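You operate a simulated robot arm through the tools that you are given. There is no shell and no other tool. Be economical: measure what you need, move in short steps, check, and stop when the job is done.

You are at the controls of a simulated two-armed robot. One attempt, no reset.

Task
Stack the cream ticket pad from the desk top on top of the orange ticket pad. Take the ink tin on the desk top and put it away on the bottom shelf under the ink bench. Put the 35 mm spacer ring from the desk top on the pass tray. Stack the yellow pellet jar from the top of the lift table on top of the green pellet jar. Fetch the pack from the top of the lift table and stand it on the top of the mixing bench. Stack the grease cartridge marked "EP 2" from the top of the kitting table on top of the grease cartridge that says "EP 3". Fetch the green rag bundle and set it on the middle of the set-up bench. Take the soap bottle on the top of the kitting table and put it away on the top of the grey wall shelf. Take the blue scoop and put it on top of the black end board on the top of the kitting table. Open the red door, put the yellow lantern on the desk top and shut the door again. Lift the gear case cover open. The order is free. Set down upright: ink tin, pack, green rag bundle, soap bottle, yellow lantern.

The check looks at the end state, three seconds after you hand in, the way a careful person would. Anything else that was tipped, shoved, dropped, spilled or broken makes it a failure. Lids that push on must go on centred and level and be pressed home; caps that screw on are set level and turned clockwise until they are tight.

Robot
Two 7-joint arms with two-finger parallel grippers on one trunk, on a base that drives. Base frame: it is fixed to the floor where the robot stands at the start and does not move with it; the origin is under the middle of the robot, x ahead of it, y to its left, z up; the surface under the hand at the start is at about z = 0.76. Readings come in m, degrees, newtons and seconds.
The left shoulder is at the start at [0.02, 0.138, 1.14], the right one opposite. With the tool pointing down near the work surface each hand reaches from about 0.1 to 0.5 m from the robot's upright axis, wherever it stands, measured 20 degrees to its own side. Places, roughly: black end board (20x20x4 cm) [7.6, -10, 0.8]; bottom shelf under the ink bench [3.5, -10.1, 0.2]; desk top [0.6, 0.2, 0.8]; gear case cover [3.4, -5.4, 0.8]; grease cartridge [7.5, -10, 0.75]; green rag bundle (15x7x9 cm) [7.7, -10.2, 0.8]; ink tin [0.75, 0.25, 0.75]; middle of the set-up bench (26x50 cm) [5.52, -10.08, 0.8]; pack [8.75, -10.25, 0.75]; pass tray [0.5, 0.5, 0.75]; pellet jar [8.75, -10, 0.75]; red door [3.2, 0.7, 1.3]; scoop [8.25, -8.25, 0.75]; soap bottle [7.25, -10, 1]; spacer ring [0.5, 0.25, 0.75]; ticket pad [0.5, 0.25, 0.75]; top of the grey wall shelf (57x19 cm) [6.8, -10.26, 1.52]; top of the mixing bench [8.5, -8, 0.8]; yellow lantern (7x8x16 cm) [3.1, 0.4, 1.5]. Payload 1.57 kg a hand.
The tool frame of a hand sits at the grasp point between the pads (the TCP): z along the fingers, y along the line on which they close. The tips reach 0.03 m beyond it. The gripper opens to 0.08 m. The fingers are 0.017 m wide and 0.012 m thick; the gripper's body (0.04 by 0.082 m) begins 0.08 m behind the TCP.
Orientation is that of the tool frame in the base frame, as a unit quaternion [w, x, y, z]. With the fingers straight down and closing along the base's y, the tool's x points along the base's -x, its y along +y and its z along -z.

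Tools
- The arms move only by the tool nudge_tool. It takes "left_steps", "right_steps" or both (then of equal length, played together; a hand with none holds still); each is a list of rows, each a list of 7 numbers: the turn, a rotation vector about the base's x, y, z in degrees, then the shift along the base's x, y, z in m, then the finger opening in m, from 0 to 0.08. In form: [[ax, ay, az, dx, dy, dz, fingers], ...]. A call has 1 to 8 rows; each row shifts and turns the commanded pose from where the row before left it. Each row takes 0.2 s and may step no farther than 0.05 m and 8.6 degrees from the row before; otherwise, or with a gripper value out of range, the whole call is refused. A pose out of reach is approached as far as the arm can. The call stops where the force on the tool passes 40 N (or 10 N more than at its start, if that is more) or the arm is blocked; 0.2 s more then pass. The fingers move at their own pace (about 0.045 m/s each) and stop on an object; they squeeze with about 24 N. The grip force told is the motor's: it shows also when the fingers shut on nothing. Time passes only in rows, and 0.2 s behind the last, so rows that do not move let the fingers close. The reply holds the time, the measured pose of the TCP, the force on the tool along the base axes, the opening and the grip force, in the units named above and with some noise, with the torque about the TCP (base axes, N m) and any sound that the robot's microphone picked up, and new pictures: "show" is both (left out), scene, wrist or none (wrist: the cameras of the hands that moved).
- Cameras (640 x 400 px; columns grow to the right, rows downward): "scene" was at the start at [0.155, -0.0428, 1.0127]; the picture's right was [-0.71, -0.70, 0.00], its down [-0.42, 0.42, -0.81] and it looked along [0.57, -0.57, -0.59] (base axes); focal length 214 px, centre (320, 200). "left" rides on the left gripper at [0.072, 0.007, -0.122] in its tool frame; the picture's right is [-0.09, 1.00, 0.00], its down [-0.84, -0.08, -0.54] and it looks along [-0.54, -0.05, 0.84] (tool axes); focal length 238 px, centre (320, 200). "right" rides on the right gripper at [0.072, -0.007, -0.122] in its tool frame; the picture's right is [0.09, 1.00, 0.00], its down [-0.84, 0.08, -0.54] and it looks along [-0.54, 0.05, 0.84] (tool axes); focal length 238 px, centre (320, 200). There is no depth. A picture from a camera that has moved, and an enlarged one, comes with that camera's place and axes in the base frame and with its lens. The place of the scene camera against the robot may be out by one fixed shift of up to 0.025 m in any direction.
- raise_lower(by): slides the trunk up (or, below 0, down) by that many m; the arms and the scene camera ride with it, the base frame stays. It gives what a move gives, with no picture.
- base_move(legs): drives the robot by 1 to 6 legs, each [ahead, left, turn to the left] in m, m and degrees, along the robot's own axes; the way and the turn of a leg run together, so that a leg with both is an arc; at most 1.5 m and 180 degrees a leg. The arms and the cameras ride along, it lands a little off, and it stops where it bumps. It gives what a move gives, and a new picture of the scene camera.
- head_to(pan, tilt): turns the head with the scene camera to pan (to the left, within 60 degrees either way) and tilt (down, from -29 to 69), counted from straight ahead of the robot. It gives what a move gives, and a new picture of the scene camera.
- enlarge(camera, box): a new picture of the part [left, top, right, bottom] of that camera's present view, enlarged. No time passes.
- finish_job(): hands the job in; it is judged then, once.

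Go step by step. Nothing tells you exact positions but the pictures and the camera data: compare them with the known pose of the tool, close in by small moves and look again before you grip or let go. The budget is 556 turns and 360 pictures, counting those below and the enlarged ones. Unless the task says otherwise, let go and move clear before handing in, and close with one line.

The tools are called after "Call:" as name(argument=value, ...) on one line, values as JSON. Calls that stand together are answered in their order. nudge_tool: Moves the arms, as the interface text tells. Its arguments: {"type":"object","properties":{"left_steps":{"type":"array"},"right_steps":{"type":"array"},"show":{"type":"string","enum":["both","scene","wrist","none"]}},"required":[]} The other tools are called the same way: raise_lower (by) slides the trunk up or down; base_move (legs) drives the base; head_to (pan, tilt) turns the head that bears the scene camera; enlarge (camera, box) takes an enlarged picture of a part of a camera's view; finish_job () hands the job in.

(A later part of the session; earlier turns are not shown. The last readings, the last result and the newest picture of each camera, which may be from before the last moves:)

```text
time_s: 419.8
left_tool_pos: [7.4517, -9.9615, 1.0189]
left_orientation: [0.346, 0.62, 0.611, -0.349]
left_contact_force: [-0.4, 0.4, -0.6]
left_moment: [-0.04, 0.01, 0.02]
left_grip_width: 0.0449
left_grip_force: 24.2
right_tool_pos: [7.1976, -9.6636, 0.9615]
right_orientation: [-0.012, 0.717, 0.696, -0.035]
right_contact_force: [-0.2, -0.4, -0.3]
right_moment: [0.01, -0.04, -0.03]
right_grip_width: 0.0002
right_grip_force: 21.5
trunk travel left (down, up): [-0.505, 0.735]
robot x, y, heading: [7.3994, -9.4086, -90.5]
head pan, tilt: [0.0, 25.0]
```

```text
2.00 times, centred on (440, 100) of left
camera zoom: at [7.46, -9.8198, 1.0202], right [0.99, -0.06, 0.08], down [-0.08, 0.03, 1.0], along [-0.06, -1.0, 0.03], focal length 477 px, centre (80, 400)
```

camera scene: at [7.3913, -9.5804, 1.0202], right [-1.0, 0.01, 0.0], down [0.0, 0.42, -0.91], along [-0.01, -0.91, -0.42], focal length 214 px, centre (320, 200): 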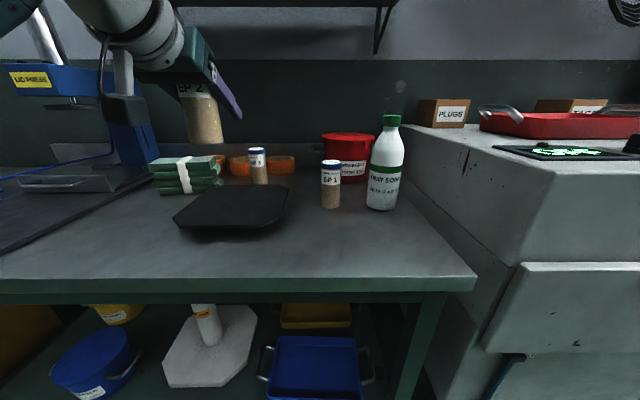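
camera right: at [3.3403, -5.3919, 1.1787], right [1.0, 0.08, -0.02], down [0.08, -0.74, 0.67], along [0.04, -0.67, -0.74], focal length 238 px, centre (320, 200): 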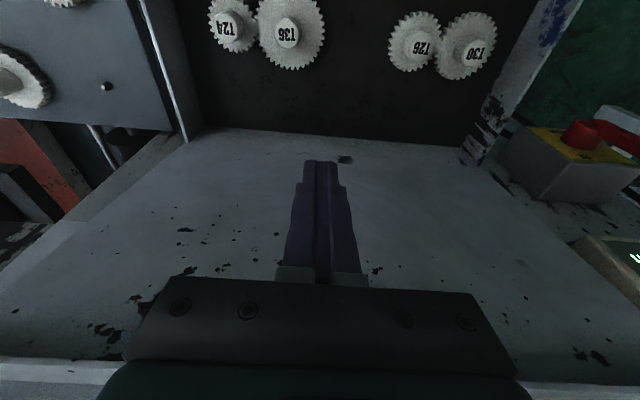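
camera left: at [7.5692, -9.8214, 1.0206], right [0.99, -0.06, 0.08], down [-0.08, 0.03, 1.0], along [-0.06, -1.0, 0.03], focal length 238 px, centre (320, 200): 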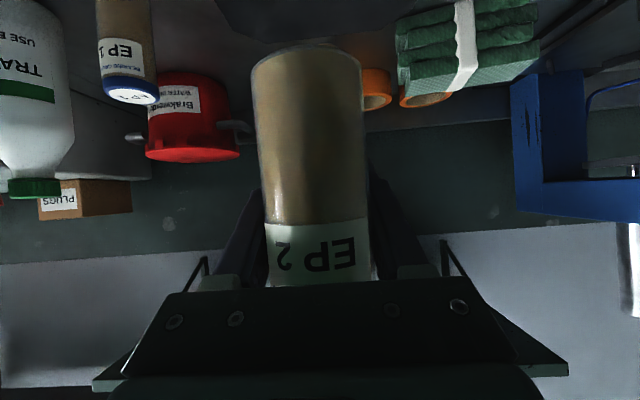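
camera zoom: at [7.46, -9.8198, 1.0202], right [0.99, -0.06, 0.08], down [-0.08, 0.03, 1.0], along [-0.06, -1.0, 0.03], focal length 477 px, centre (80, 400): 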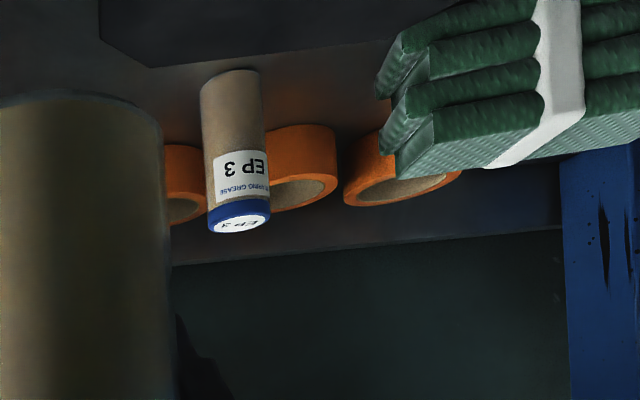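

EP 3 is about [7.57, -10.19], top ≈0.905. I move the hand 12 cm deeper for a second bearing to pin down the depth.

Call:
nudge_tool(left_steps=[[0, 0, 0, 0, -0.04, 0, 0.03], [0, 0, 0, 0, -0.04, 0, 0.03], [0, 0, 0, 0, -0.04, 0, 0.03], [0, 0, 0, 0, 0, 0, 0.03]], show="none")

Call:
enlarge(camera="left", box=[320, 0, 640, 200])

```text
time_s: 420.8
left_tool_pos: [7.4554, -10.0489, 1.016]
left_orientation: [0.348, 0.619, 0.611, -0.349]
left_contact_force: [0.6, 0.7, -0.7]
left_moment: [-0.08, -0.02, 0.01]
left_grip_width: 0.0451
left_grip_force: 23.6
left hand out of reach, approached as far as the arm can: row 3
right_tool_pos: [7.1976, -9.6628, 0.9623]
right_orientation: [-0.014, 0.717, 0.696, -0.035]
right_contact_force: [0.0, 0.5, 0.6]
right_moment: [-0.02, 0.01, 0.0]
right_grip_width: 0.0001
right_grip_force: 21.1
trunk travel left (down, up): [-0.505, 0.735]
robot x, y, heading: [7.3997, -9.4062, -90.5]
head pan, tilt: [0.0, 25.0]
```

```text
2.00 times, centred on (480, 100) of left
camera zoom: at [7.4641, -9.9089, 1.0177], right [0.99, -0.06, 0.08], down [-0.08, 0.03, 1.0], along [-0.06, -1.0, 0.03], focal length 477 px, centre (0, 400)
```

zoom: 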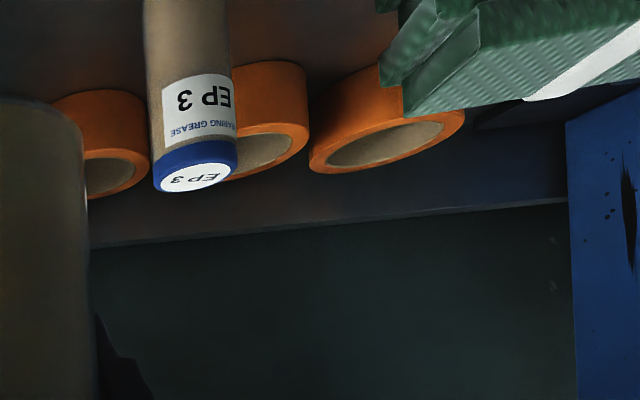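

EP 3: x≈7.57, y≈-10.20, top ≈0.90. I raise a little, move above it in x, and drive the base forward 14 cm.

Call:
nudge_tool(left_steps=[[0, 0, 0, 0.03, 0.01, 0.02, 0.03], [0, 0, 0, 0.04, 0, 0, 0.03], [0, 0, 0, 0.044, 0, 0, 0.03], [0, 0, 0, 0, 0, 0, 0.03]], show="none")

Call:
base_move(legs=[[0.14, 0, 0]])

Call:
enlarge(camera="scene", box=[160, 60, 320, 220])

```text
time_s: 421.8
left_tool_pos: [7.5705, -10.0402, 1.0345]
left_orientation: [0.346, 0.621, 0.611, -0.348]
left_contact_force: [0.6, -0.6, -1.4]
left_moment: [-0.04, 0.03, 0.02]
left_grip_width: 0.0451
left_grip_force: 24.2
right_tool_pos: [7.1954, -9.6619, 0.962]
right_orientation: [-0.012, 0.716, 0.697, -0.034]
right_contact_force: [0.0, 0.3, 0.6]
right_moment: [-0.02, 0.02, 0.01]
right_grip_width: 0.0
right_grip_force: 20.6
trunk travel left (down, up): [-0.505, 0.735]
robot x, y, heading: [7.401, -9.4056, -90.6]
head pan, tilt: [0.0, 25.0]
```

```text
time_s: 423.1
left_tool_pos: [7.5686, -10.1798, 1.0344]
left_orientation: [0.346, 0.62, 0.611, -0.348]
left_contact_force: [-0.9, -0.4, -1.4]
left_moment: [-0.03, 0.01, 0.0]
left_grip_width: 0.0452
left_grip_force: 23.8
right_tool_pos: [7.1963, -9.8032, 0.9611]
right_orientation: [-0.012, 0.716, 0.697, -0.034]
right_contact_force: [-0.6, -0.3, -0.7]
right_moment: [-0.01, 0.05, -0.02]
right_grip_width: 0.0
right_grip_force: 21.3
trunk travel left (down, up): [-0.505, 0.735]
robot x, y, heading: [7.397, -9.5472, -90.3]
head pan, tilt: [0.0, 25.0]
camera scene: at [7.3907, -9.7213, 1.0203], right [-1.0, 0.01, 0.0], down [0.0, 0.42, -0.91], along [-0.01, -0.91, -0.42], focal length 214 px, centre (320, 200)
```

scene: 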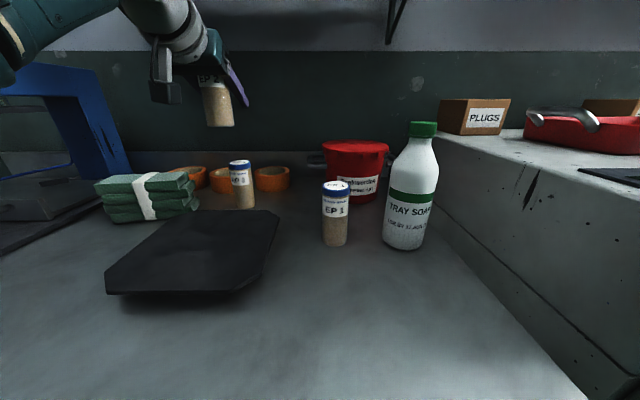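

```text
2.50 times, centred on (240, 140) of scene
camera zoom: at [7.3907, -9.7213, 1.0203], right [-1.0, 0.01, 0.0], down [0.0, 0.42, -0.91], along [-0.01, -0.91, -0.42], focal length 536 px, centre (520, 350)
```

zoom: 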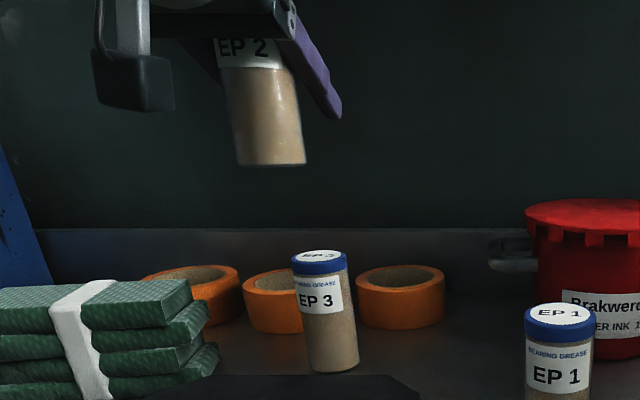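

Recomputing with the true table height (≈0.805), the held EP 2's centre is 4 cm nearer than the TCP and its bottom 4.5 cm below; EP 3's top is at about [7.568, -10.19, 0.907]. I drive forward 5 cm more.

Call:
base_move(legs=[[0.05, 0, 0]])

Call:
enlarge(camera="scene", box=[160, 60, 320, 220])

```text
time_s: 424.1
left_tool_pos: [7.5686, -10.2293, 1.0352]
left_orientation: [0.347, 0.62, 0.612, -0.348]
left_contact_force: [-0.2, -1.0, -0.5]
left_moment: [-0.01, -0.01, 0.0]
left_grip_width: 0.045
left_grip_force: 23.8
right_tool_pos: [7.1961, -9.8534, 0.9607]
right_orientation: [-0.013, 0.716, 0.697, -0.034]
right_contact_force: [0.0, 0.2, 0.1]
right_moment: [0.0, 0.02, 0.01]
right_grip_width: 0.0001
right_grip_force: 21.4
trunk travel left (down, up): [-0.505, 0.735]
robot x, y, heading: [7.398, -9.5971, -90.4]
head pan, tilt: [0.0, 25.0]
camera scene: at [7.3904, -9.7711, 1.0203], right [-1.0, 0.01, 0.0], down [0.0, 0.42, -0.91], along [-0.01, -0.91, -0.42], focal length 214 px, centre (320, 200)
```

scene: 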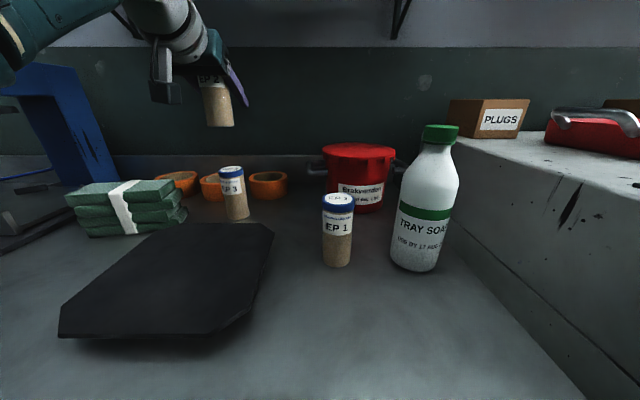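

```text
2.50 times, centred on (240, 140) of scene
camera zoom: at [7.3904, -9.7711, 1.0203], right [-1.0, 0.01, 0.0], down [0.0, 0.42, -0.91], along [-0.01, -0.91, -0.42], focal length 536 px, centre (520, 350)
```

zoom: 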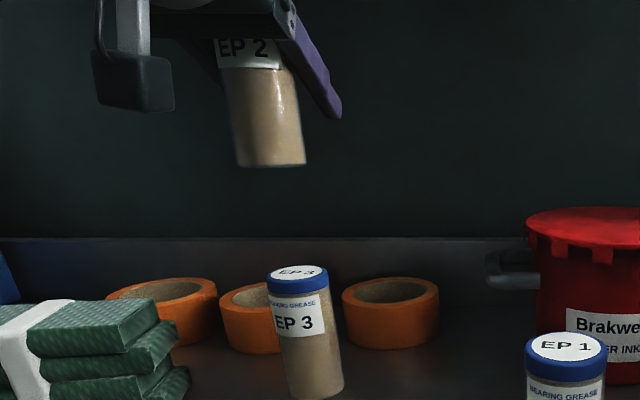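

Viewed from the scene camera they nearly line up. I check from the right hand's camera, which looks from another angle.

Call:
enlarge(camera="right", box=[0, 0, 640, 400])

```text
1.00 times, centred on (320, 200) of right (not enlarged: the box is as wide or as high as the picture)
camera zoom: at [7.1992, -9.7784, 1.0813], right [1.0, 0.06, -0.07], down [0.09, -0.82, 0.56], along [-0.02, -0.57, -0.82], focal length 238 px, centre (320, 200)
```

zoom: 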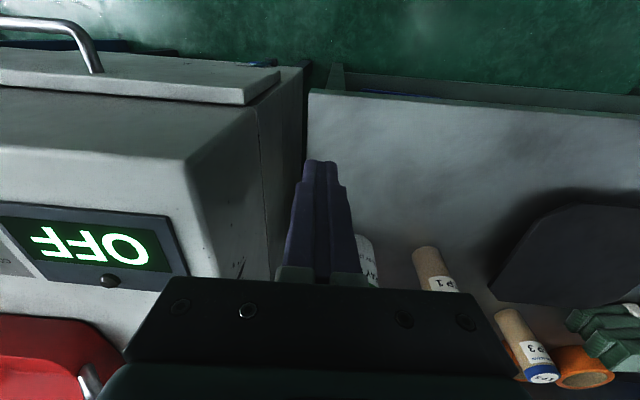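

EP 3's top again comes out at y≈-10.19. I shift 4 mm and lower toward contact.

Call:
nudge_tool(left_steps=[[0, 0, 0, -0.004, 0, -0.02, 0.03], [0, 0, 0, 0, 0, -0.025, 0.03], [0, 0, 0, 0, 0, -0.02, 0.03], [0, 0, 0, 0, 0, 0, 0.03]], show="none")

Call:
enlarge(camera="scene", box=[160, 100, 320, 240])

```text
time_s: 425.1
left_tool_pos: [7.5657, -10.2292, 0.9675]
left_orientation: [0.347, 0.619, 0.612, -0.348]
left_contact_force: [0.6, 0.2, -1.4]
left_moment: [-0.03, 0.03, 0.01]
left_grip_width: 0.0451
left_grip_force: 23.9
right_tool_pos: [7.1955, -9.854, 0.9613]
right_orientation: [-0.013, 0.716, 0.697, -0.034]
right_contact_force: [0.7, -0.3, 0.1]
right_moment: [0.03, 0.02, -0.01]
right_grip_width: 0.0
right_grip_force: 21.3
trunk travel left (down, up): [-0.505, 0.735]
robot x, y, heading: [7.398, -9.5987, -90.2]
head pan, tilt: [0.0, 25.0]
```

```text
2.86 times, centred on (240, 170) of scene
camera zoom: at [7.3904, -9.7708, 1.0202], right [-1.0, 0.01, 0.0], down [0.0, 0.42, -0.91], along [-0.01, -0.91, -0.42], focal length 613 px, centre (549, 286)
```

zoom: 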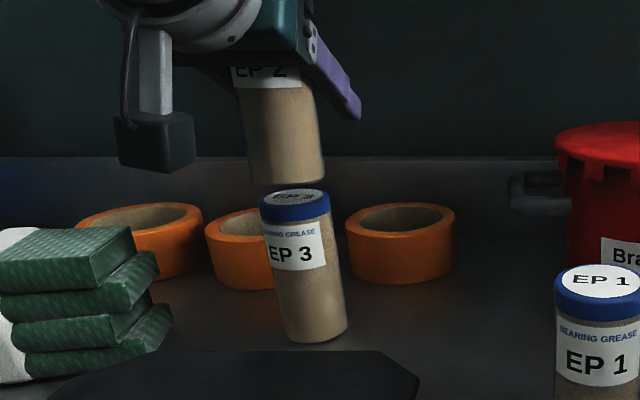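

Gap about 1.5 cm and well aligned. I lower in fine steps.

Call:
nudge_tool(left_steps=[[0, 0, 0, 0, -0.002, -0.006, 0.03], [0, 0, 0, 0, 0, -0.004, 0.03], [0, 0, 0, 0, 0, -0.003, 0.03], [0, 0, 0, 0, 0, 0, 0.03]], show="none")

```text
time_s: 426.1
left_tool_pos: [7.5648, -10.2302, 0.9561]
left_orientation: [0.347, 0.62, 0.612, -0.348]
left_contact_force: [0.2, 0.4, -1.2]
left_moment: [-0.04, 0.0, 0.01]
left_grip_width: 0.045
left_grip_force: 24.2
right_tool_pos: [7.1952, -9.8534, 0.9622]
right_orientation: [-0.014, 0.716, 0.697, -0.035]
right_contact_force: [-1.0, 0.3, 0.5]
right_moment: [0.02, 0.01, -0.01]
right_grip_width: 0.0001
right_grip_force: 21.3
trunk travel left (down, up): [-0.505, 0.735]
robot x, y, heading: [7.3978, -9.5984, -90.2]
head pan, tilt: [0.0, 25.0]
```

Call:
nudge_tool(left_steps=[[0, 0, 0, 0, 0, -0.002, 0.03], [0, 0, 0, 0, 0, -0.002, 0.03], [0, 0, 0, 0, 0, 0, 0.03]], show="none")

```text
time_s: 426.9
left_tool_pos: [7.5644, -10.2329, 0.9546]
left_orientation: [0.348, 0.619, 0.61, -0.35]
left_contact_force: [-0.3, 0.9, 10.1]
left_moment: [0.2, 0.05, -0.01]
left_grip_width: 0.045
left_grip_force: 24.3
right_tool_pos: [7.1968, -9.8532, 0.9621]
right_orientation: [-0.012, 0.716, 0.697, -0.035]
right_contact_force: [0.4, 0.0, 0.3]
right_moment: [0.01, -0.02, -0.01]
right_grip_width: 0.0001
right_grip_force: 20.8
trunk travel left (down, up): [-0.505, 0.735]
robot x, y, heading: [7.3979, -9.598, -90.4]
head pan, tilt: [0.0, 25.0]
```

Contact. I ease off, open, and withdraw along the fingers.

Call:
nudge_tool(left_steps=[[0, 0, 0, 0, 0, 0.0015, 0.03], [0, 0, 0, 0, 0, 0, 0.07], [0, 0, 0, 0, 0, 0, 0.08], [0, 0, 0, 0, 0, 0, 0.08], [0, 0, 0, 0, 0.022, 0.013, 0.08], [0, 0, 0, 0, 0.03, 0.018, 0.08], [0, 0, 0, 0, 0.035, 0.02, 0.08], [0, 0, 0, 0, 0.035, 0.02, 0.08]], show="wrist")

```text
time_s: 428.6
left_tool_pos: [7.5659, -10.1071, 1.0241]
left_orientation: [0.346, 0.62, 0.612, -0.347]
left_contact_force: [0.0, 1.1, -0.4]
left_moment: [-0.01, 0.02, 0.03]
left_grip_width: 0.0798
left_grip_force: 0.0
right_tool_pos: [7.1963, -9.8534, 0.9611]
right_orientation: [-0.013, 0.716, 0.697, -0.035]
right_contact_force: [0.1, 0.1, 0.1]
right_moment: [-0.07, -0.04, 0.0]
right_grip_width: 0.0
right_grip_force: 21.5
trunk travel left (down, up): [-0.505, 0.735]
robot x, y, heading: [7.3968, -9.5959, -90.4]
head pan, tilt: [0.0, 25.0]
camera left: at [7.5743, -9.9667, 1.0265], right [0.99, -0.06, 0.08], down [-0.08, 0.03, 1.0], along [-0.06, -1.0, 0.03], focal length 238 px, centre (320, 200)
```

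left: 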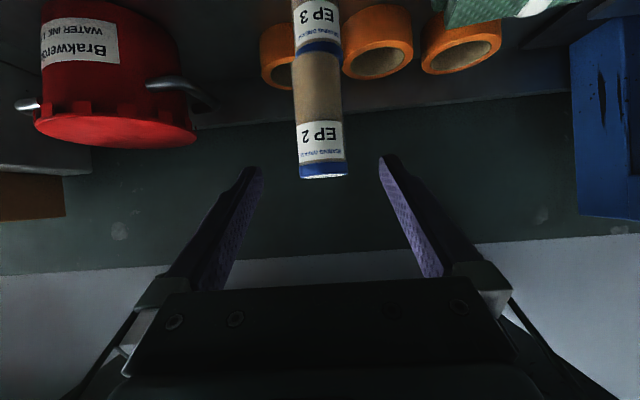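

EP 2 stands squarely on EP 3. Next the green rag bundle: I shift the base 0.2 m left and look at it from the hand camera.

Call:
nudge_tool(left_steps=[[0, 0, 0, 0, 0.04, 0.01, 0.08], [0, 0, 0, 0, 0.04, 0.02, 0.08], [0, 0, 0, 0, 0.02, 0.02, 0.08]], show="none")

Call:
base_move(legs=[[0, 0.2, 0]])

Call:
enlarge(camera="left", box=[0, 0, 640, 400])

```text
time_s: 429.6
left_tool_pos: [7.569, -10.0091, 1.0486]
left_orientation: [0.33, 0.637, 0.622, -0.313]
left_contact_force: [-0.3, -0.1, -0.1]
left_moment: [0.0, 0.02, 0.02]
left_grip_width: 0.0799
left_grip_force: 0.1
right_tool_pos: [7.1956, -9.854, 0.9613]
right_orientation: [-0.012, 0.716, 0.697, -0.034]
right_contact_force: [0.3, -0.5, -0.4]
right_moment: [0.0, 0.0, 0.01]
right_grip_width: 0.0
right_grip_force: 22.0
trunk travel left (down, up): [-0.505, 0.735]
robot x, y, heading: [7.398, -9.5998, -90.3]
head pan, tilt: [0.0, 25.0]
stopped in row 3 (left hand): the arm was blocked; the commanded pose is now the measured one
```

```text
time_s: 431.2
left_tool_pos: [7.7676, -10.0114, 1.049]
left_orientation: [0.329, 0.637, 0.622, -0.313]
left_contact_force: [0.4, 0.5, 0.0]
left_moment: [0.01, -0.03, -0.04]
left_grip_width: 0.08
left_grip_force: 0.1
right_tool_pos: [7.3968, -9.8522, 0.9627]
right_orientation: [-0.013, 0.717, 0.696, -0.035]
right_contact_force: [0.1, 0.8, -1.3]
right_moment: [0.0, 0.03, 0.02]
right_grip_width: 0.0001
right_grip_force: 21.4
trunk travel left (down, up): [-0.505, 0.735]
robot x, y, heading: [7.5983, -9.6018, -90.3]
head pan, tilt: [0.0, 25.0]
camera scene: at [7.5903, -9.7723, 1.0203], right [-1.0, 0.01, 0.0], down [0.0, 0.42, -0.91], along [-0.01, -0.91, -0.42], focal length 214 px, centre (320, 200)
```

scene: 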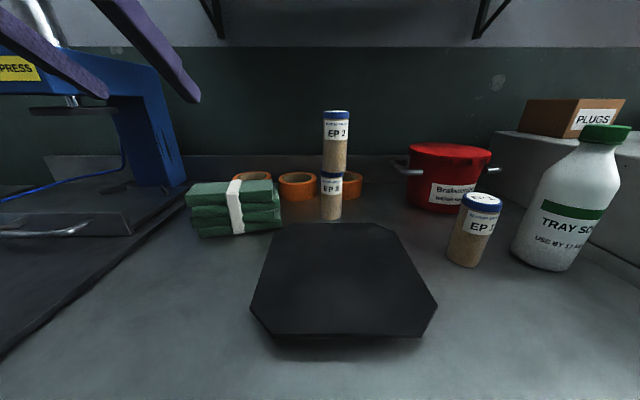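

```text
1.00 times, centred on (320, 200) of left (not enlarged: the box is as wide or as high as the picture)
camera zoom: at [7.7759, -9.8709, 1.0622], right [0.99, -0.06, 0.1], down [-0.11, -0.05, 0.99], along [-0.06, -1.0, -0.06], focal length 238 px, centre (320, 200)
```

zoom: 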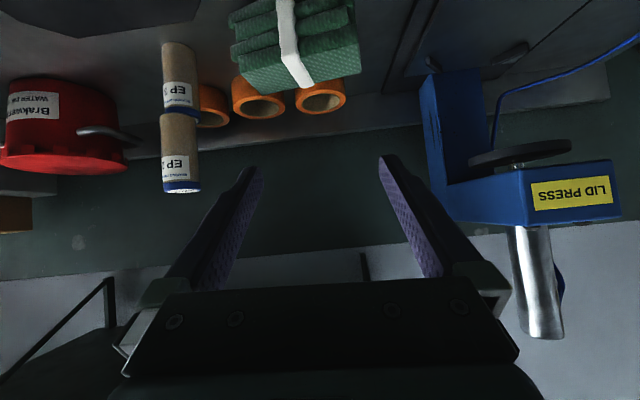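

The rag bundle is centred near [7.753, -10.146], about 6.5 cm deep in y. I turn the left hand vertical and yaw it so the fingers close along y.

Call:
nudge_tool(left_steps=[[8.2, 0, 0, 0, 0.01, 0.02, 0.08], [8.2, 0, 0, 0, 0.01, 0.02, 0.08], [8.2, 0, 0, 0, 0.01, 0.02, 0.08], [8.2, 0, 0, 0, 0, 0.02, 0.08], [8.2, 0, 0, 0, 0, 0.02, 0.08], [8.2, 0, 0, 0, 0, 0, 0.08], [6, 0, 0, 0, 0, 0, 0.08], [0, 0, 0, 0, 0, 0, 0.08]], show="none")

Call:
nudge_tool(left_steps=[[0, 0, -8.4, 0, 0, 0, 0.08], [0, 0, -8.4, 0, 0, 0, 0.08], [0, 0, -8.4, 0, 0, 0, 0.08], [0, 0, -8.4, 0, 0, 0, 0.08], [0, 0, -8.4, 0, 0, 0, 0.08], [0, 0, -8.4, 0, 0, 0, 0.08], [0, 0, -8.4, 0, 0, 0, 0.08], [0, 0, -8.4, 0, 0, 0, 0.08]], show="none")

```text
time_s: 432.7
left_tool_pos: [7.8159, -10.0545, 0.9936]
left_orientation: [-0.031, 0.688, 0.725, 0.028]
left_contact_force: [0.2, 0.5, 0.3]
left_moment: [0.01, 0.0, -0.03]
left_grip_width: 0.08
left_grip_force: 0.0
left hand out of reach, approached as far as the arm can: row 1, 2, 3, 7
right_tool_pos: [7.3967, -9.853, 0.9609]
right_orientation: [-0.013, 0.717, 0.696, -0.034]
right_contact_force: [0.0, -0.4, -0.8]
right_moment: [0.01, 0.03, -0.03]
right_grip_width: 0.0002
right_grip_force: 21.4
trunk travel left (down, up): [-0.505, 0.735]
robot x, y, heading: [7.5977, -9.6011, -90.4]
head pan, tilt: [0.0, 25.0]
stopped in row 7 (left hand): the arm was blocked; the commanded pose is now the measured one
```

```text
time_s: 434.5
left_tool_pos: [7.8143, -10.0551, 0.9928]
left_orientation: [-0.01, 0.974, 0.221, 0.041]
left_contact_force: [0.6, -0.8, -0.5]
left_moment: [0.01, -0.03, 0.0]
left_grip_width: 0.0798
left_grip_force: 0.0
right_tool_pos: [7.3946, -9.8531, 0.9624]
right_orientation: [-0.012, 0.717, 0.696, -0.034]
right_contact_force: [-0.4, 0.4, -0.1]
right_moment: [0.0, 0.01, -0.01]
right_grip_width: 0.0
right_grip_force: 21.5
trunk travel left (down, up): [-0.505, 0.735]
robot x, y, heading: [7.6006, -9.6004, -90.3]
head pan, tilt: [0.0, 25.0]
```

Call:
nudge_tool(left_steps=[[-2.1, 4.3, 0, -0.015, -0.02, 0, 0.08], [0, 0, -7, -0.015, -0.025, 0, 0.08], [0, 0, -7, -0.015, -0.025, 0, 0.08], [0, 0, -6, -0.015, -0.02, 0, 0.08], [0, 0, 0, 0, 0, 0, 0.08]], show="wrist")

```text
time_s: 435.7
left_tool_pos: [7.76, -10.0697, 0.9674]
left_orientation: [-0.026, 0.998, 0.056, -0.001]
left_contact_force: [0.7, -0.8, 0.7]
left_moment: [0.01, 0.0, -0.01]
left_grip_width: 0.0798
left_grip_force: 0.1
left hand out of reach, approached as far as the arm can: row 2, 3, 4
right_tool_pos: [7.3951, -9.8547, 0.9614]
right_orientation: [-0.013, 0.718, 0.695, -0.034]
right_contact_force: [-0.5, 0.8, -0.4]
right_moment: [-0.02, 0.02, -0.02]
right_grip_width: 0.0
right_grip_force: 21.7
trunk travel left (down, up): [-0.505, 0.735]
robot x, y, heading: [7.5975, -9.5992, -90.4]
head pan, tilt: [0.0, 25.0]
camera left: at [7.8342, -10.0749, 1.0885], right [0.02, -1.0, -0.05], down [-0.84, -0.04, 0.54], along [-0.55, 0.03, -0.84], focal length 238 px, centre (320, 200)
```

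left: 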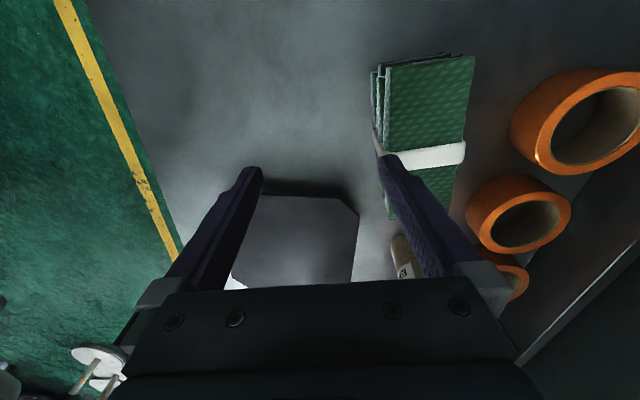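

The vertical hand's reach ends 9 cm short of the bundle. The base apparently slides under tables (as at the desk), so I edge it forward 9 cm.

Call:
base_move(legs=[[0.05, 0, 0]])

```text
time_s: 436.6
left_tool_pos: [7.7599, -10.119, 0.9664]
left_orientation: [-0.024, 0.998, 0.054, -0.001]
left_contact_force: [0.1, 0.7, -0.3]
left_moment: [0.04, -0.02, 0.01]
left_grip_width: 0.0802
left_grip_force: 0.1
right_tool_pos: [7.3939, -9.9039, 0.9634]
right_orientation: [-0.013, 0.718, 0.695, -0.034]
right_contact_force: [0.0, -0.5, 0.5]
right_moment: [0.03, -0.03, 0.02]
right_grip_width: 0.0001
right_grip_force: 20.8
trunk travel left (down, up): [-0.505, 0.735]
robot x, y, heading: [7.5994, -9.6504, -90.5]
head pan, tilt: [0.0, 25.0]
camera scene: at [7.5894, -9.8231, 1.0203], right [-1.0, 0.01, 0.0], down [0.0, 0.42, -0.91], along [-0.01, -0.91, -0.42], focal length 214 px, centre (320, 200)
```

scene: 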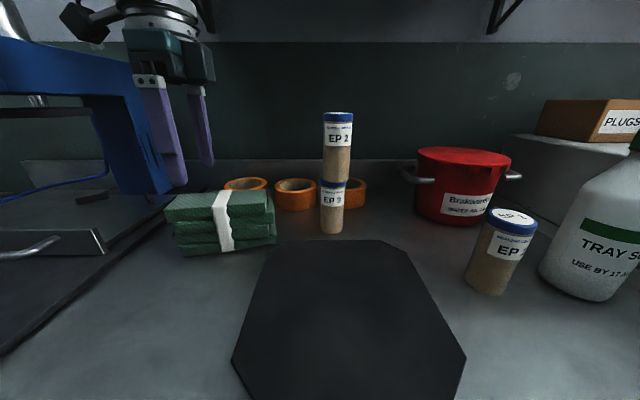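

Call:
base_move(legs=[[0.045, 0, 0]])

Call:
enlarge(camera="left", box=[0, 0, 640, 400])

```text
time_s: 437.5
left_tool_pos: [7.7578, -10.1642, 0.9668]
left_orientation: [-0.026, 0.998, 0.055, -0.001]
left_contact_force: [1.0, -1.2, 0.6]
left_moment: [0.01, -0.01, -0.02]
left_grip_width: 0.0801
left_grip_force: 0.0
right_tool_pos: [7.3943, -9.9482, 0.9614]
right_orientation: [-0.013, 0.718, 0.695, -0.034]
right_contact_force: [0.4, -1.0, -0.1]
right_moment: [0.04, 0.0, -0.01]
right_grip_width: 0.0
right_grip_force: 21.4
trunk travel left (down, up): [-0.505, 0.735]
robot x, y, heading: [7.5961, -9.6987, -90.3]
head pan, tilt: [0.0, 25.0]
camera scene: at [7.589, -9.8668, 1.0203], right [-1.0, 0.01, 0.0], down [0.0, 0.42, -0.91], along [-0.01, -0.91, -0.42], focal length 214 px, centre (320, 200)
```

scene: 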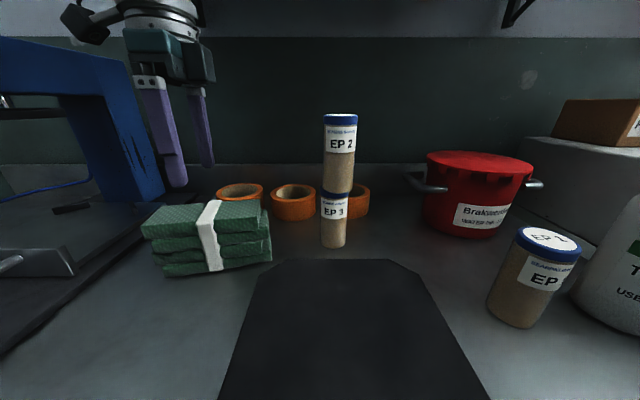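

```text
1.00 times, centred on (320, 200) of left (not enlarged: the box is as wide or as high as the picture)
camera zoom: at [7.8319, -10.1693, 1.0879], right [0.02, -1.0, -0.05], down [-0.84, -0.04, 0.54], along [-0.54, 0.03, -0.84], focal length 238 px, centre (320, 200)
```

zoom: 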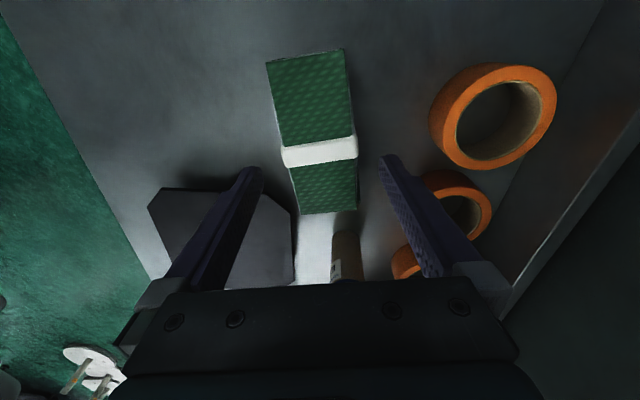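

The hand is right over the bundle (centre [7.758, -10.16], axis 9°). I correct slightly and descend.

Call:
nudge_tool(left_steps=[[-2, 0, 2.5, 0, 0.003, 0, 0.08], [0, 0, 0, 0, 0, -0.04, 0.08], [0, 0, 0, 0, 0, -0.04, 0.08], [0, 0, 0, 0, 0, -0.035, 0.08], [0, 0, 0, 0, 0, 0, 0.08]], show="wrist")

```text
time_s: 438.7
left_tool_pos: [7.7608, -10.1618, 0.852]
left_orientation: [-0.009, 0.997, 0.075, -0.002]
left_contact_force: [0.6, 0.5, 0.1]
left_moment: [0.0, -0.05, 0.0]
left_grip_width: 0.0801
left_grip_force: 0.0
right_tool_pos: [7.3932, -9.9468, 0.9611]
right_orientation: [-0.012, 0.718, 0.695, -0.035]
right_contact_force: [0.3, 0.6, -0.2]
right_moment: [0.02, 0.01, 0.02]
right_grip_width: 0.0
right_grip_force: 20.9
trunk travel left (down, up): [-0.505, 0.735]
robot x, y, heading: [7.5971, -9.6921, -90.4]
head pan, tilt: [0.0, 25.0]
camera left: at [7.8333, -10.1598, 0.9734], right [0.06, -1.0, -0.02], down [-0.84, -0.06, 0.55], along [-0.55, -0.02, -0.84], focal length 238 px, centre (320, 200)
```

left: 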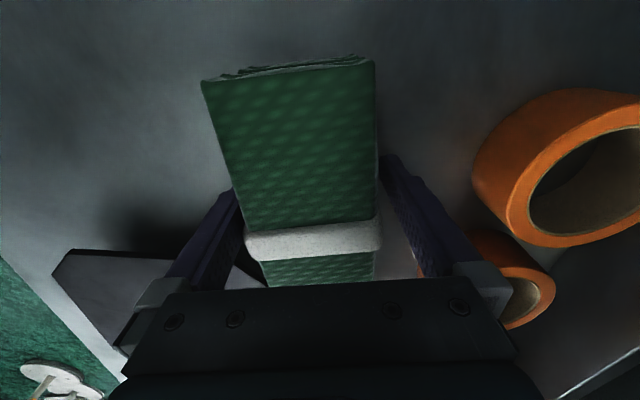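

Call:
nudge_tool(left_steps=[[0, 0, 0, 0, 0, 0, 0.04], [0, 0, 0, 0, 0, 0, 0.04], [0, 0, 0, 0, 0, 0, 0.04], [0, 0, 0, 0, 0, 0.02, 0.04], [0, 0, 0, 0, 0, 0.03, 0.04], [0, 0, 0, 0, 0, 0.04, 0.04], [0, 0, 0, 0, 0, 0.03, 0.04], [0, 0, 0, 0, 0, 0, 0.04]], show="wrist")

```text
time_s: 440.5
left_tool_pos: [7.7608, -10.1587, 0.9718]
left_orientation: [-0.008, 0.997, 0.076, -0.001]
left_contact_force: [0.1, -0.3, -1.4]
left_moment: [0.01, 0.0, -0.01]
left_grip_width: 0.0683
left_grip_force: 23.2
right_tool_pos: [7.3946, -9.9481, 0.9612]
right_orientation: [-0.014, 0.717, 0.696, -0.035]
right_contact_force: [-0.9, 0.1, -0.5]
right_moment: [-0.01, -0.01, -0.01]
right_grip_width: 0.0
right_grip_force: 21.2
trunk travel left (down, up): [-0.505, 0.735]
robot x, y, heading: [7.594, -9.6939, -90.2]
head pan, tilt: [0.0, 25.0]
camera left: at [7.8338, -10.1574, 1.093], right [0.06, -1.0, -0.02], down [-0.84, -0.06, 0.55], along [-0.55, -0.02, -0.84], focal length 238 px, centre (320, 200)
```

left: 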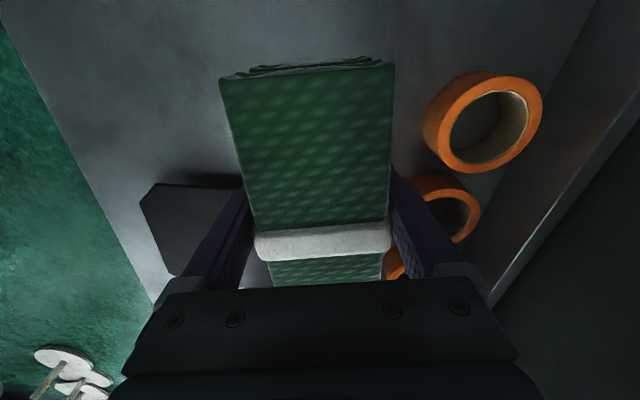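

The bundle is held. I back the base out, and pitch the right hand for the soap bottle.

Call:
base_move(legs=[[-0.4, 0, 0], [0, -0.2, 0]])

Call:
nudge_tool(right_steps=[[-8, 0, 0, 0, -0.02, 0, 0.08], [-8, 0, 0, 0, -0.02, 0, 0.08], [-8, 0, 0, 0, -0.025, 0, 0.08], [-8, 0, 0, 0, -0.025, 0, 0.08], [-8, 0, 0, 0, -0.025, 0, 0.08], [-8, 0, 0, 0, -0.025, 0, 0.08], [-8, 0, 0, 0, -0.02, 0, 0.08], [-3, 0, 0, 0, 0, 0, 0.08]], show="wrist")

```text
time_s: 444.2
left_tool_pos: [7.5632, -9.751, 0.9716]
left_orientation: [-0.009, 0.997, 0.078, -0.002]
left_contact_force: [-1.2, 0.2, -1.6]
left_moment: [0.0, -0.03, -0.03]
left_grip_width: 0.0679
left_grip_force: 23.7
right_tool_pos: [7.196, -9.5413, 0.9614]
right_orientation: [-0.012, 0.717, 0.697, -0.035]
right_contact_force: [0.3, 0.0, -0.1]
right_moment: [0.01, -0.01, 0.02]
right_grip_width: 0.0
right_grip_force: 20.9
trunk travel left (down, up): [-0.505, 0.735]
robot x, y, heading: [7.4027, -9.2861, -90.4]
head pan, tilt: [0.0, 25.0]
camera scene: at [7.3916, -9.4591, 1.0202], right [-1.0, 0.01, 0.0], down [0.0, 0.42, -0.91], along [-0.01, -0.91, -0.42], focal length 214 px, centre (320, 200)
```

scene: 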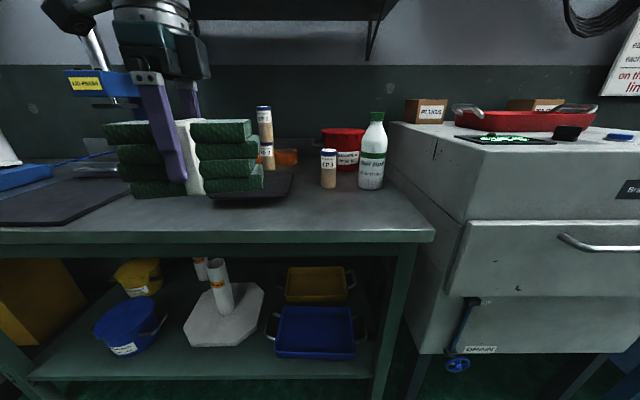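

```text
time_s: 446.0
left_tool_pos: [7.5633, -9.7521, 0.9709]
left_orientation: [-0.01, 0.997, 0.077, -0.002]
left_contact_force: [-0.8, -0.2, -1.4]
left_moment: [0.01, -0.06, -0.02]
left_grip_width: 0.0681
left_grip_force: 23.9
right_tool_pos: [7.1978, -9.7005, 0.9613]
right_orientation: [0.325, 0.639, 0.599, -0.357]
right_contact_force: [0.0, 0.5, 0.5]
right_moment: [-0.02, 0.02, 0.0]
right_grip_width: 0.08
right_grip_force: 0.0
right hand out of reach, approached as far as the arm can: row 8
trunk travel left (down, up): [-0.505, 0.735]
robot x, y, heading: [7.4006, -9.2892, -90.5]
head pan, tilt: [0.0, 25.0]
camera right: at [7.2017, -9.5602, 0.9645], right [1.0, -0.02, -0.09], down [0.09, 0.01, 1.0], along [-0.02, -1.0, 0.01], focal length 238 px, centre (320, 200)
```

right: 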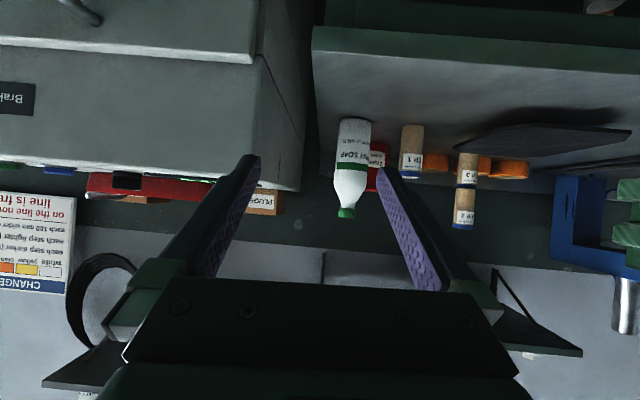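

The soap bottle stands at about [7.252, -10.055], 68 mm wide, z 0.805–1.0. I drive so the right hand faces it.

Call:
base_move(legs=[[0.2, 0.055, 0]])

Call:
nudge_tool(right_steps=[[0, 0, 2, 0, -0.02, -0.015, 0.08], [0, 0, 2, 0, -0.02, -0.015, 0.08], [0, 0, 0, 0, 0, 0, 0.08]], show="wrist")

```text
time_s: 447.7
left_tool_pos: [7.6174, -9.9569, 0.971]
left_orientation: [-0.009, 0.997, 0.078, -0.001]
left_contact_force: [-0.1, 0.0, -1.7]
left_moment: [0.03, -0.02, 0.04]
left_grip_width: 0.0678
left_grip_force: 24.0
right_tool_pos: [7.2523, -9.9069, 0.9606]
right_orientation: [0.325, 0.639, 0.599, -0.356]
right_contact_force: [-0.3, 0.7, 0.1]
right_moment: [0.03, -0.01, 0.01]
right_grip_width: 0.08
right_grip_force: 0.2
trunk travel left (down, up): [-0.505, 0.735]
robot x, y, heading: [7.453, -9.489, -90.2]
head pan, tilt: [0.0, 25.0]
camera scene: at [7.4462, -9.6649, 1.0203], right [-1.0, 0.01, 0.0], down [0.0, 0.42, -0.91], along [-0.01, -0.91, -0.42], focal length 214 px, centre (320, 200)
```

scene: 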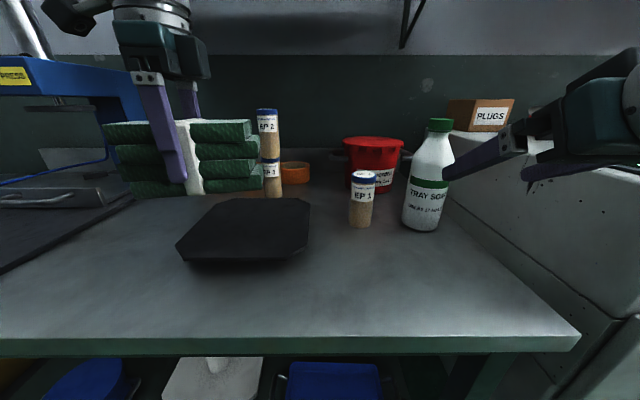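

```text
time_s: 448.5
left_tool_pos: [7.6177, -9.9581, 0.9705]
left_orientation: [-0.009, 0.997, 0.078, -0.002]
left_contact_force: [0.7, -0.5, -0.9]
left_moment: [0.0, -0.03, 0.0]
left_grip_width: 0.0677
left_grip_force: 23.2
right_tool_pos: [7.252, -9.9471, 0.9316]
right_orientation: [0.336, 0.619, 0.621, -0.344]
right_contact_force: [0.1, 0.9, -0.6]
right_moment: [0.01, 0.0, 0.0]
right_grip_width: 0.0799
right_grip_force: 0.1
trunk travel left (down, up): [-0.505, 0.735]
robot x, y, heading: [7.449, -9.493, -90.1]
head pan, tilt: [0.0, 25.0]
camera right: at [7.2469, -9.8064, 0.9371], right [0.99, 0.05, -0.09], down [0.09, 0.01, 1.0], along [0.05, -1.0, 0.0], focal length 238 px, centre (320, 200)
```

right: 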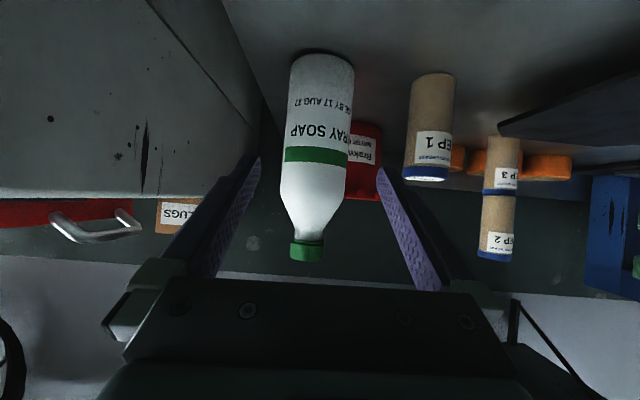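

The bottle is centred. I advance along the fingers and grip.

Call:
nudge_tool(right_steps=[[0, 0, 0, 0, -0.0245, -0.0155, 0.08], [0, 0, 0, 0, -0.0245, -0.0155, 0.08], [0, 0, 0, 0, -0.0245, -0.0155, 0.08], [0, 0, 0, 0, -0.0245, -0.0155, 0.08], [0, 0, 0, 0, 0, 0, 0.08], [0, 0, 0, 0, 0, 0, 0.05], [0, 0, 0, 0, 0, 0, 0.05], [0, 0, 0, 0, 0, 0, 0.05]], show="wrist")

```text
time_s: 450.3
left_tool_pos: [7.6186, -9.9565, 0.9707]
left_orientation: [-0.009, 0.997, 0.077, -0.002]
left_contact_force: [-0.5, -0.2, -1.9]
left_moment: [0.04, -0.04, 0.0]
left_grip_width: 0.0674
left_grip_force: 24.1
right_tool_pos: [7.2344, -10.0469, 0.8725]
right_orientation: [0.338, 0.617, 0.622, -0.344]
right_contact_force: [1.5, -0.8, 0.0]
right_moment: [-0.03, -0.04, 0.06]
right_grip_width: 0.0667
right_grip_force: 24.3
right hand out of reach, approached as far as the arm can: row 1, 2
trunk travel left (down, up): [-0.505, 0.735]
robot x, y, heading: [7.45, -9.4929, -90.3]
head pan, tilt: [0.0, 25.0]
camera right: at [7.2282, -9.9061, 0.8766], right [0.99, 0.05, -0.09], down [0.09, 0.01, 1.0], along [0.05, -1.0, 0.01], focal length 238 px, centre (320, 200)
```

right: 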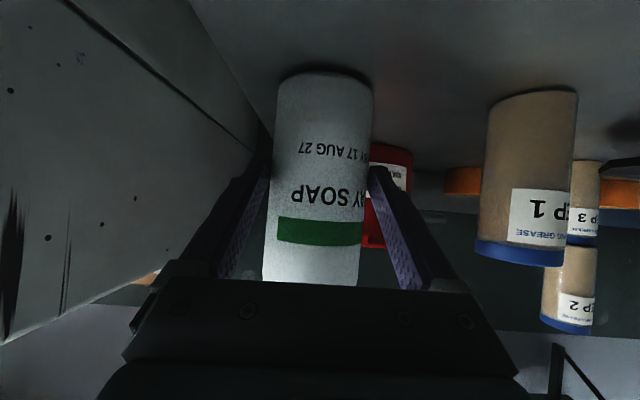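

The bottle is gripped. I lift, raise the trunk, and back out.

Call:
nudge_tool(right_steps=[[0, 0, 0, 0, 0, 0.02, 0.05], [0, 0, 0, 0, 0, 0.03, 0.05], [0, 0, 0, 0, 0, 0, 0.05]], show="none")

Call:
raise_lower(by=0.3)

Call:
base_move(legs=[[-0.5, 0, 0], [0, -0.42, 0]])

Call:
raise_lower(by=0.35)

Call:
head_to(pan=-5, tilt=10)

```text
time_s: 451.1
left_tool_pos: [7.6178, -9.956, 0.9707]
left_orientation: [-0.01, 0.997, 0.078, -0.001]
left_contact_force: [-0.3, -0.3, -1.5]
left_moment: [-0.01, -0.03, 0.02]
left_grip_width: 0.0679
left_grip_force: 24.3
right_tool_pos: [7.2365, -10.0456, 0.9218]
right_orientation: [0.336, 0.618, 0.621, -0.345]
right_contact_force: [-1.1, -0.1, -5.6]
right_moment: [0.17, 0.03, 0.02]
right_grip_width: 0.0664
right_grip_force: 23.5
trunk travel left (down, up): [-0.505, 0.735]
robot x, y, heading: [7.455, -9.4933, -90.4]
head pan, tilt: [0.0, 25.0]
```

```text
time_s: 454.1
left_tool_pos: [7.6182, -9.9574, 1.2697]
left_orientation: [-0.01, 0.997, 0.077, -0.002]
left_contact_force: [0.2, -0.2, -1.8]
left_moment: [0.02, 0.0, 0.02]
left_grip_width: 0.0677
left_grip_force: 23.9
right_tool_pos: [7.2357, -10.0457, 1.2222]
right_orientation: [0.337, 0.618, 0.621, -0.345]
right_contact_force: [-0.2, -0.2, -5.5]
right_moment: [0.17, -0.02, 0.03]
right_grip_width: 0.0663
right_grip_force: 23.7
trunk travel left (down, up): [-0.805, 0.435]
robot x, y, heading: [7.455, -9.4904, -90.2]
head pan, tilt: [0.0, 25.0]
```

```text
time_s: 459.2
left_tool_pos: [7.1985, -9.4542, 1.2699]
left_orientation: [-0.009, 0.997, 0.079, -0.001]
left_contact_force: [-0.4, -0.2, -1.0]
left_moment: [-0.01, -0.03, 0.01]
left_grip_width: 0.0675
left_grip_force: 24.0
right_tool_pos: [6.8163, -9.5437, 1.2229]
right_orientation: [0.337, 0.617, 0.622, -0.344]
right_contact_force: [-0.6, -0.3, -5.0]
right_moment: [0.17, -0.02, -0.03]
right_grip_width: 0.0666
right_grip_force: 24.4
trunk travel left (down, up): [-0.805, 0.435]
robot x, y, heading: [7.0368, -8.9902, -90.3]
head pan, tilt: [0.0, 25.0]
camera scene: at [7.0262, -9.1621, 1.3201], right [-1.0, 0.0, 0.0], down [0.0, 0.42, -0.91], along [0.0, -0.91, -0.42], focal length 214 px, centre (320, 200)
```

scene: 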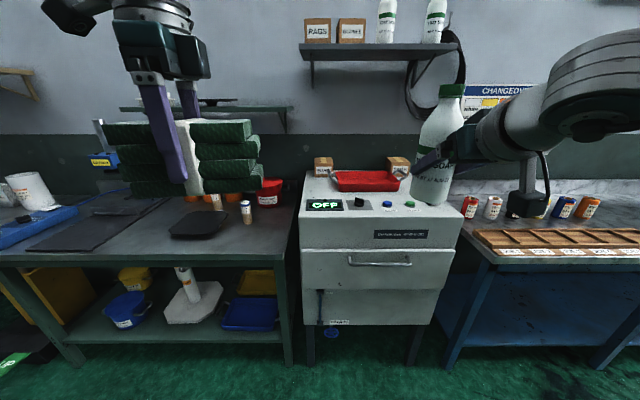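

```text
time_s: 462.6
left_tool_pos: [7.1985, -9.4541, 1.62]
left_orientation: [-0.01, 0.997, 0.08, -0.002]
left_contact_force: [0.3, -0.1, -1.9]
left_moment: [0.01, -0.06, -0.03]
left_grip_width: 0.0677
left_grip_force: 23.8
right_tool_pos: [6.8162, -9.5435, 1.5725]
right_orientation: [0.337, 0.617, 0.622, -0.344]
right_contact_force: [0.2, 0.6, -5.4]
right_moment: [0.13, 0.01, 0.03]
right_grip_width: 0.0668
right_grip_force: 24.3
trunk travel left (down, up): [-1.155, 0.085]
robot x, y, heading: [7.0329, -8.9871, -90.4]
head pan, tilt: [0.0, 25.0]
```

```text
time_s: 463.4
left_tool_pos: [7.199, -9.4532, 1.6213]
left_orientation: [-0.01, 0.997, 0.08, -0.002]
left_contact_force: [-0.5, -0.2, -1.1]
left_moment: [0.02, -0.03, 0.06]
left_grip_width: 0.0675
left_grip_force: 24.1
right_tool_pos: [6.8177, -9.5436, 1.5723]
right_orientation: [0.337, 0.618, 0.622, -0.343]
right_contact_force: [-0.7, -0.2, -5.6]
right_moment: [0.16, -0.04, 0.0]
right_grip_width: 0.0666
right_grip_force: 24.1
trunk travel left (down, up): [-1.155, 0.085]
robot x, y, heading: [7.0327, -8.9896, -90.3]
head pan, tilt: [-5.0, 10.0]
camera scene: at [7.018, -9.1629, 1.6944], right [-1.0, 0.09, 0.0], down [0.02, 0.17, -0.98], along [-0.09, -0.98, -0.18], focal length 214 px, centre (320, 200)
```

scene: 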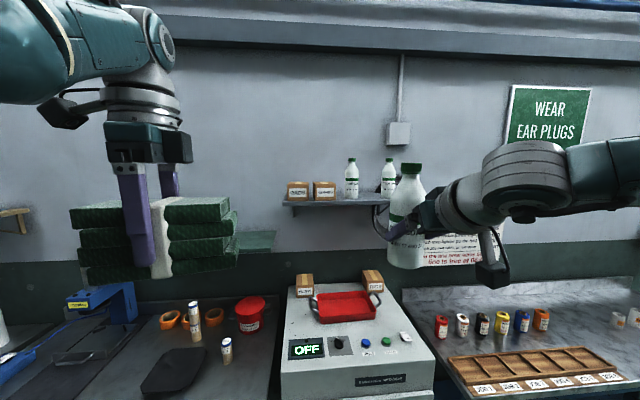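

The grey shelf holds two boxes and two bottles. I enlarge to find room.

Call:
enlarge(camera="scene", box=[270, 140, 430, 240])

```text
4.00 times, centred on (350, 190) of scene
camera zoom: at [7.018, -9.1629, 1.6944], right [-1.0, 0.09, 0.0], down [0.02, 0.17, -0.98], along [-0.09, -0.98, -0.18], focal length 858 px, centre (200, 240)
```

zoom: 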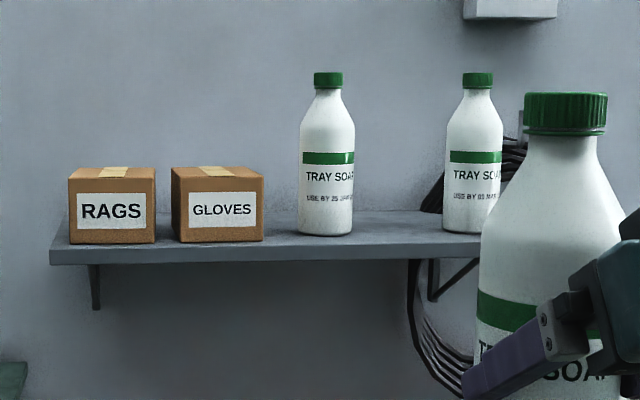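

There is a 10 cm gap between the two bottles; I will set ours there, slightly forward. I raise the trunk, strafe and approach.

Call:
raise_lower(by=0.08)

Call:
base_move(legs=[[0, -0.155, 0], [0.45, 0, 0]])

Call:
enlarge(camera="right", box=[0, 0, 640, 400])

```text
time_s: 464.6
left_tool_pos: [7.1982, -9.4548, 1.7009]
left_orientation: [-0.01, 0.997, 0.078, -0.002]
left_contact_force: [0.1, -0.8, -1.9]
left_moment: [0.0, 0.02, -0.03]
left_grip_width: 0.0681
left_grip_force: 23.8
right_tool_pos: [6.8166, -9.5437, 1.6528]
right_orientation: [0.338, 0.617, 0.622, -0.344]
right_contact_force: [-0.1, 0.1, -6.6]
right_moment: [0.14, -0.02, -0.03]
right_grip_width: 0.067
right_grip_force: 23.5
trunk travel left (down, up): [-1.235, 0.005]
robot x, y, heading: [7.0292, -8.9904, -89.8]
head pan, tilt: [-5.0, 10.0]
```

```text
time_s: 468.3
left_tool_pos: [7.0479, -9.9077, 1.7019]
left_orientation: [-0.01, 0.997, 0.08, -0.002]
left_contact_force: [-0.8, -0.1, -1.6]
left_moment: [-0.03, -0.01, -0.01]
left_grip_width: 0.0675
left_grip_force: 24.1
right_tool_pos: [6.6643, -9.9974, 1.6522]
right_orientation: [0.338, 0.617, 0.622, -0.344]
right_contact_force: [-0.2, 0.1, -5.4]
right_moment: [0.17, 0.01, -0.02]
right_grip_width: 0.0667
right_grip_force: 24.3
trunk travel left (down, up): [-1.235, 0.005]
robot x, y, heading: [6.8813, -9.4425, -89.7]
head pan, tilt: [-5.0, 10.0]
camera scene: at [6.8653, -9.6165, 1.7745], right [-1.0, 0.09, 0.0], down [0.02, 0.17, -0.98], along [-0.09, -0.98, -0.17], focal length 214 px, centre (320, 200)
```

scene: 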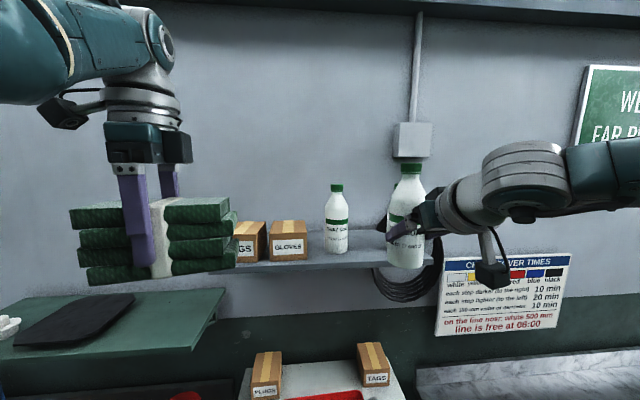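

```text
1.00 times, centred on (320, 200) of right (not enlarged: the box is as wide or as high as the picture)
camera zoom: at [6.6577, -9.8574, 1.6567], right [0.99, 0.05, -0.09], down [0.09, 0.01, 1.0], along [0.05, -1.0, 0.01], focal length 238 px, centre (320, 200)
```

zoom: 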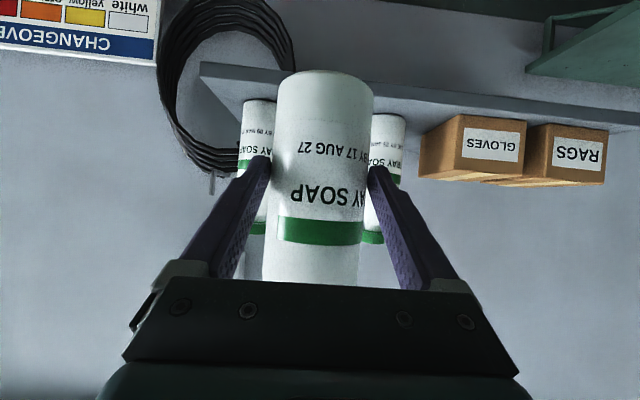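

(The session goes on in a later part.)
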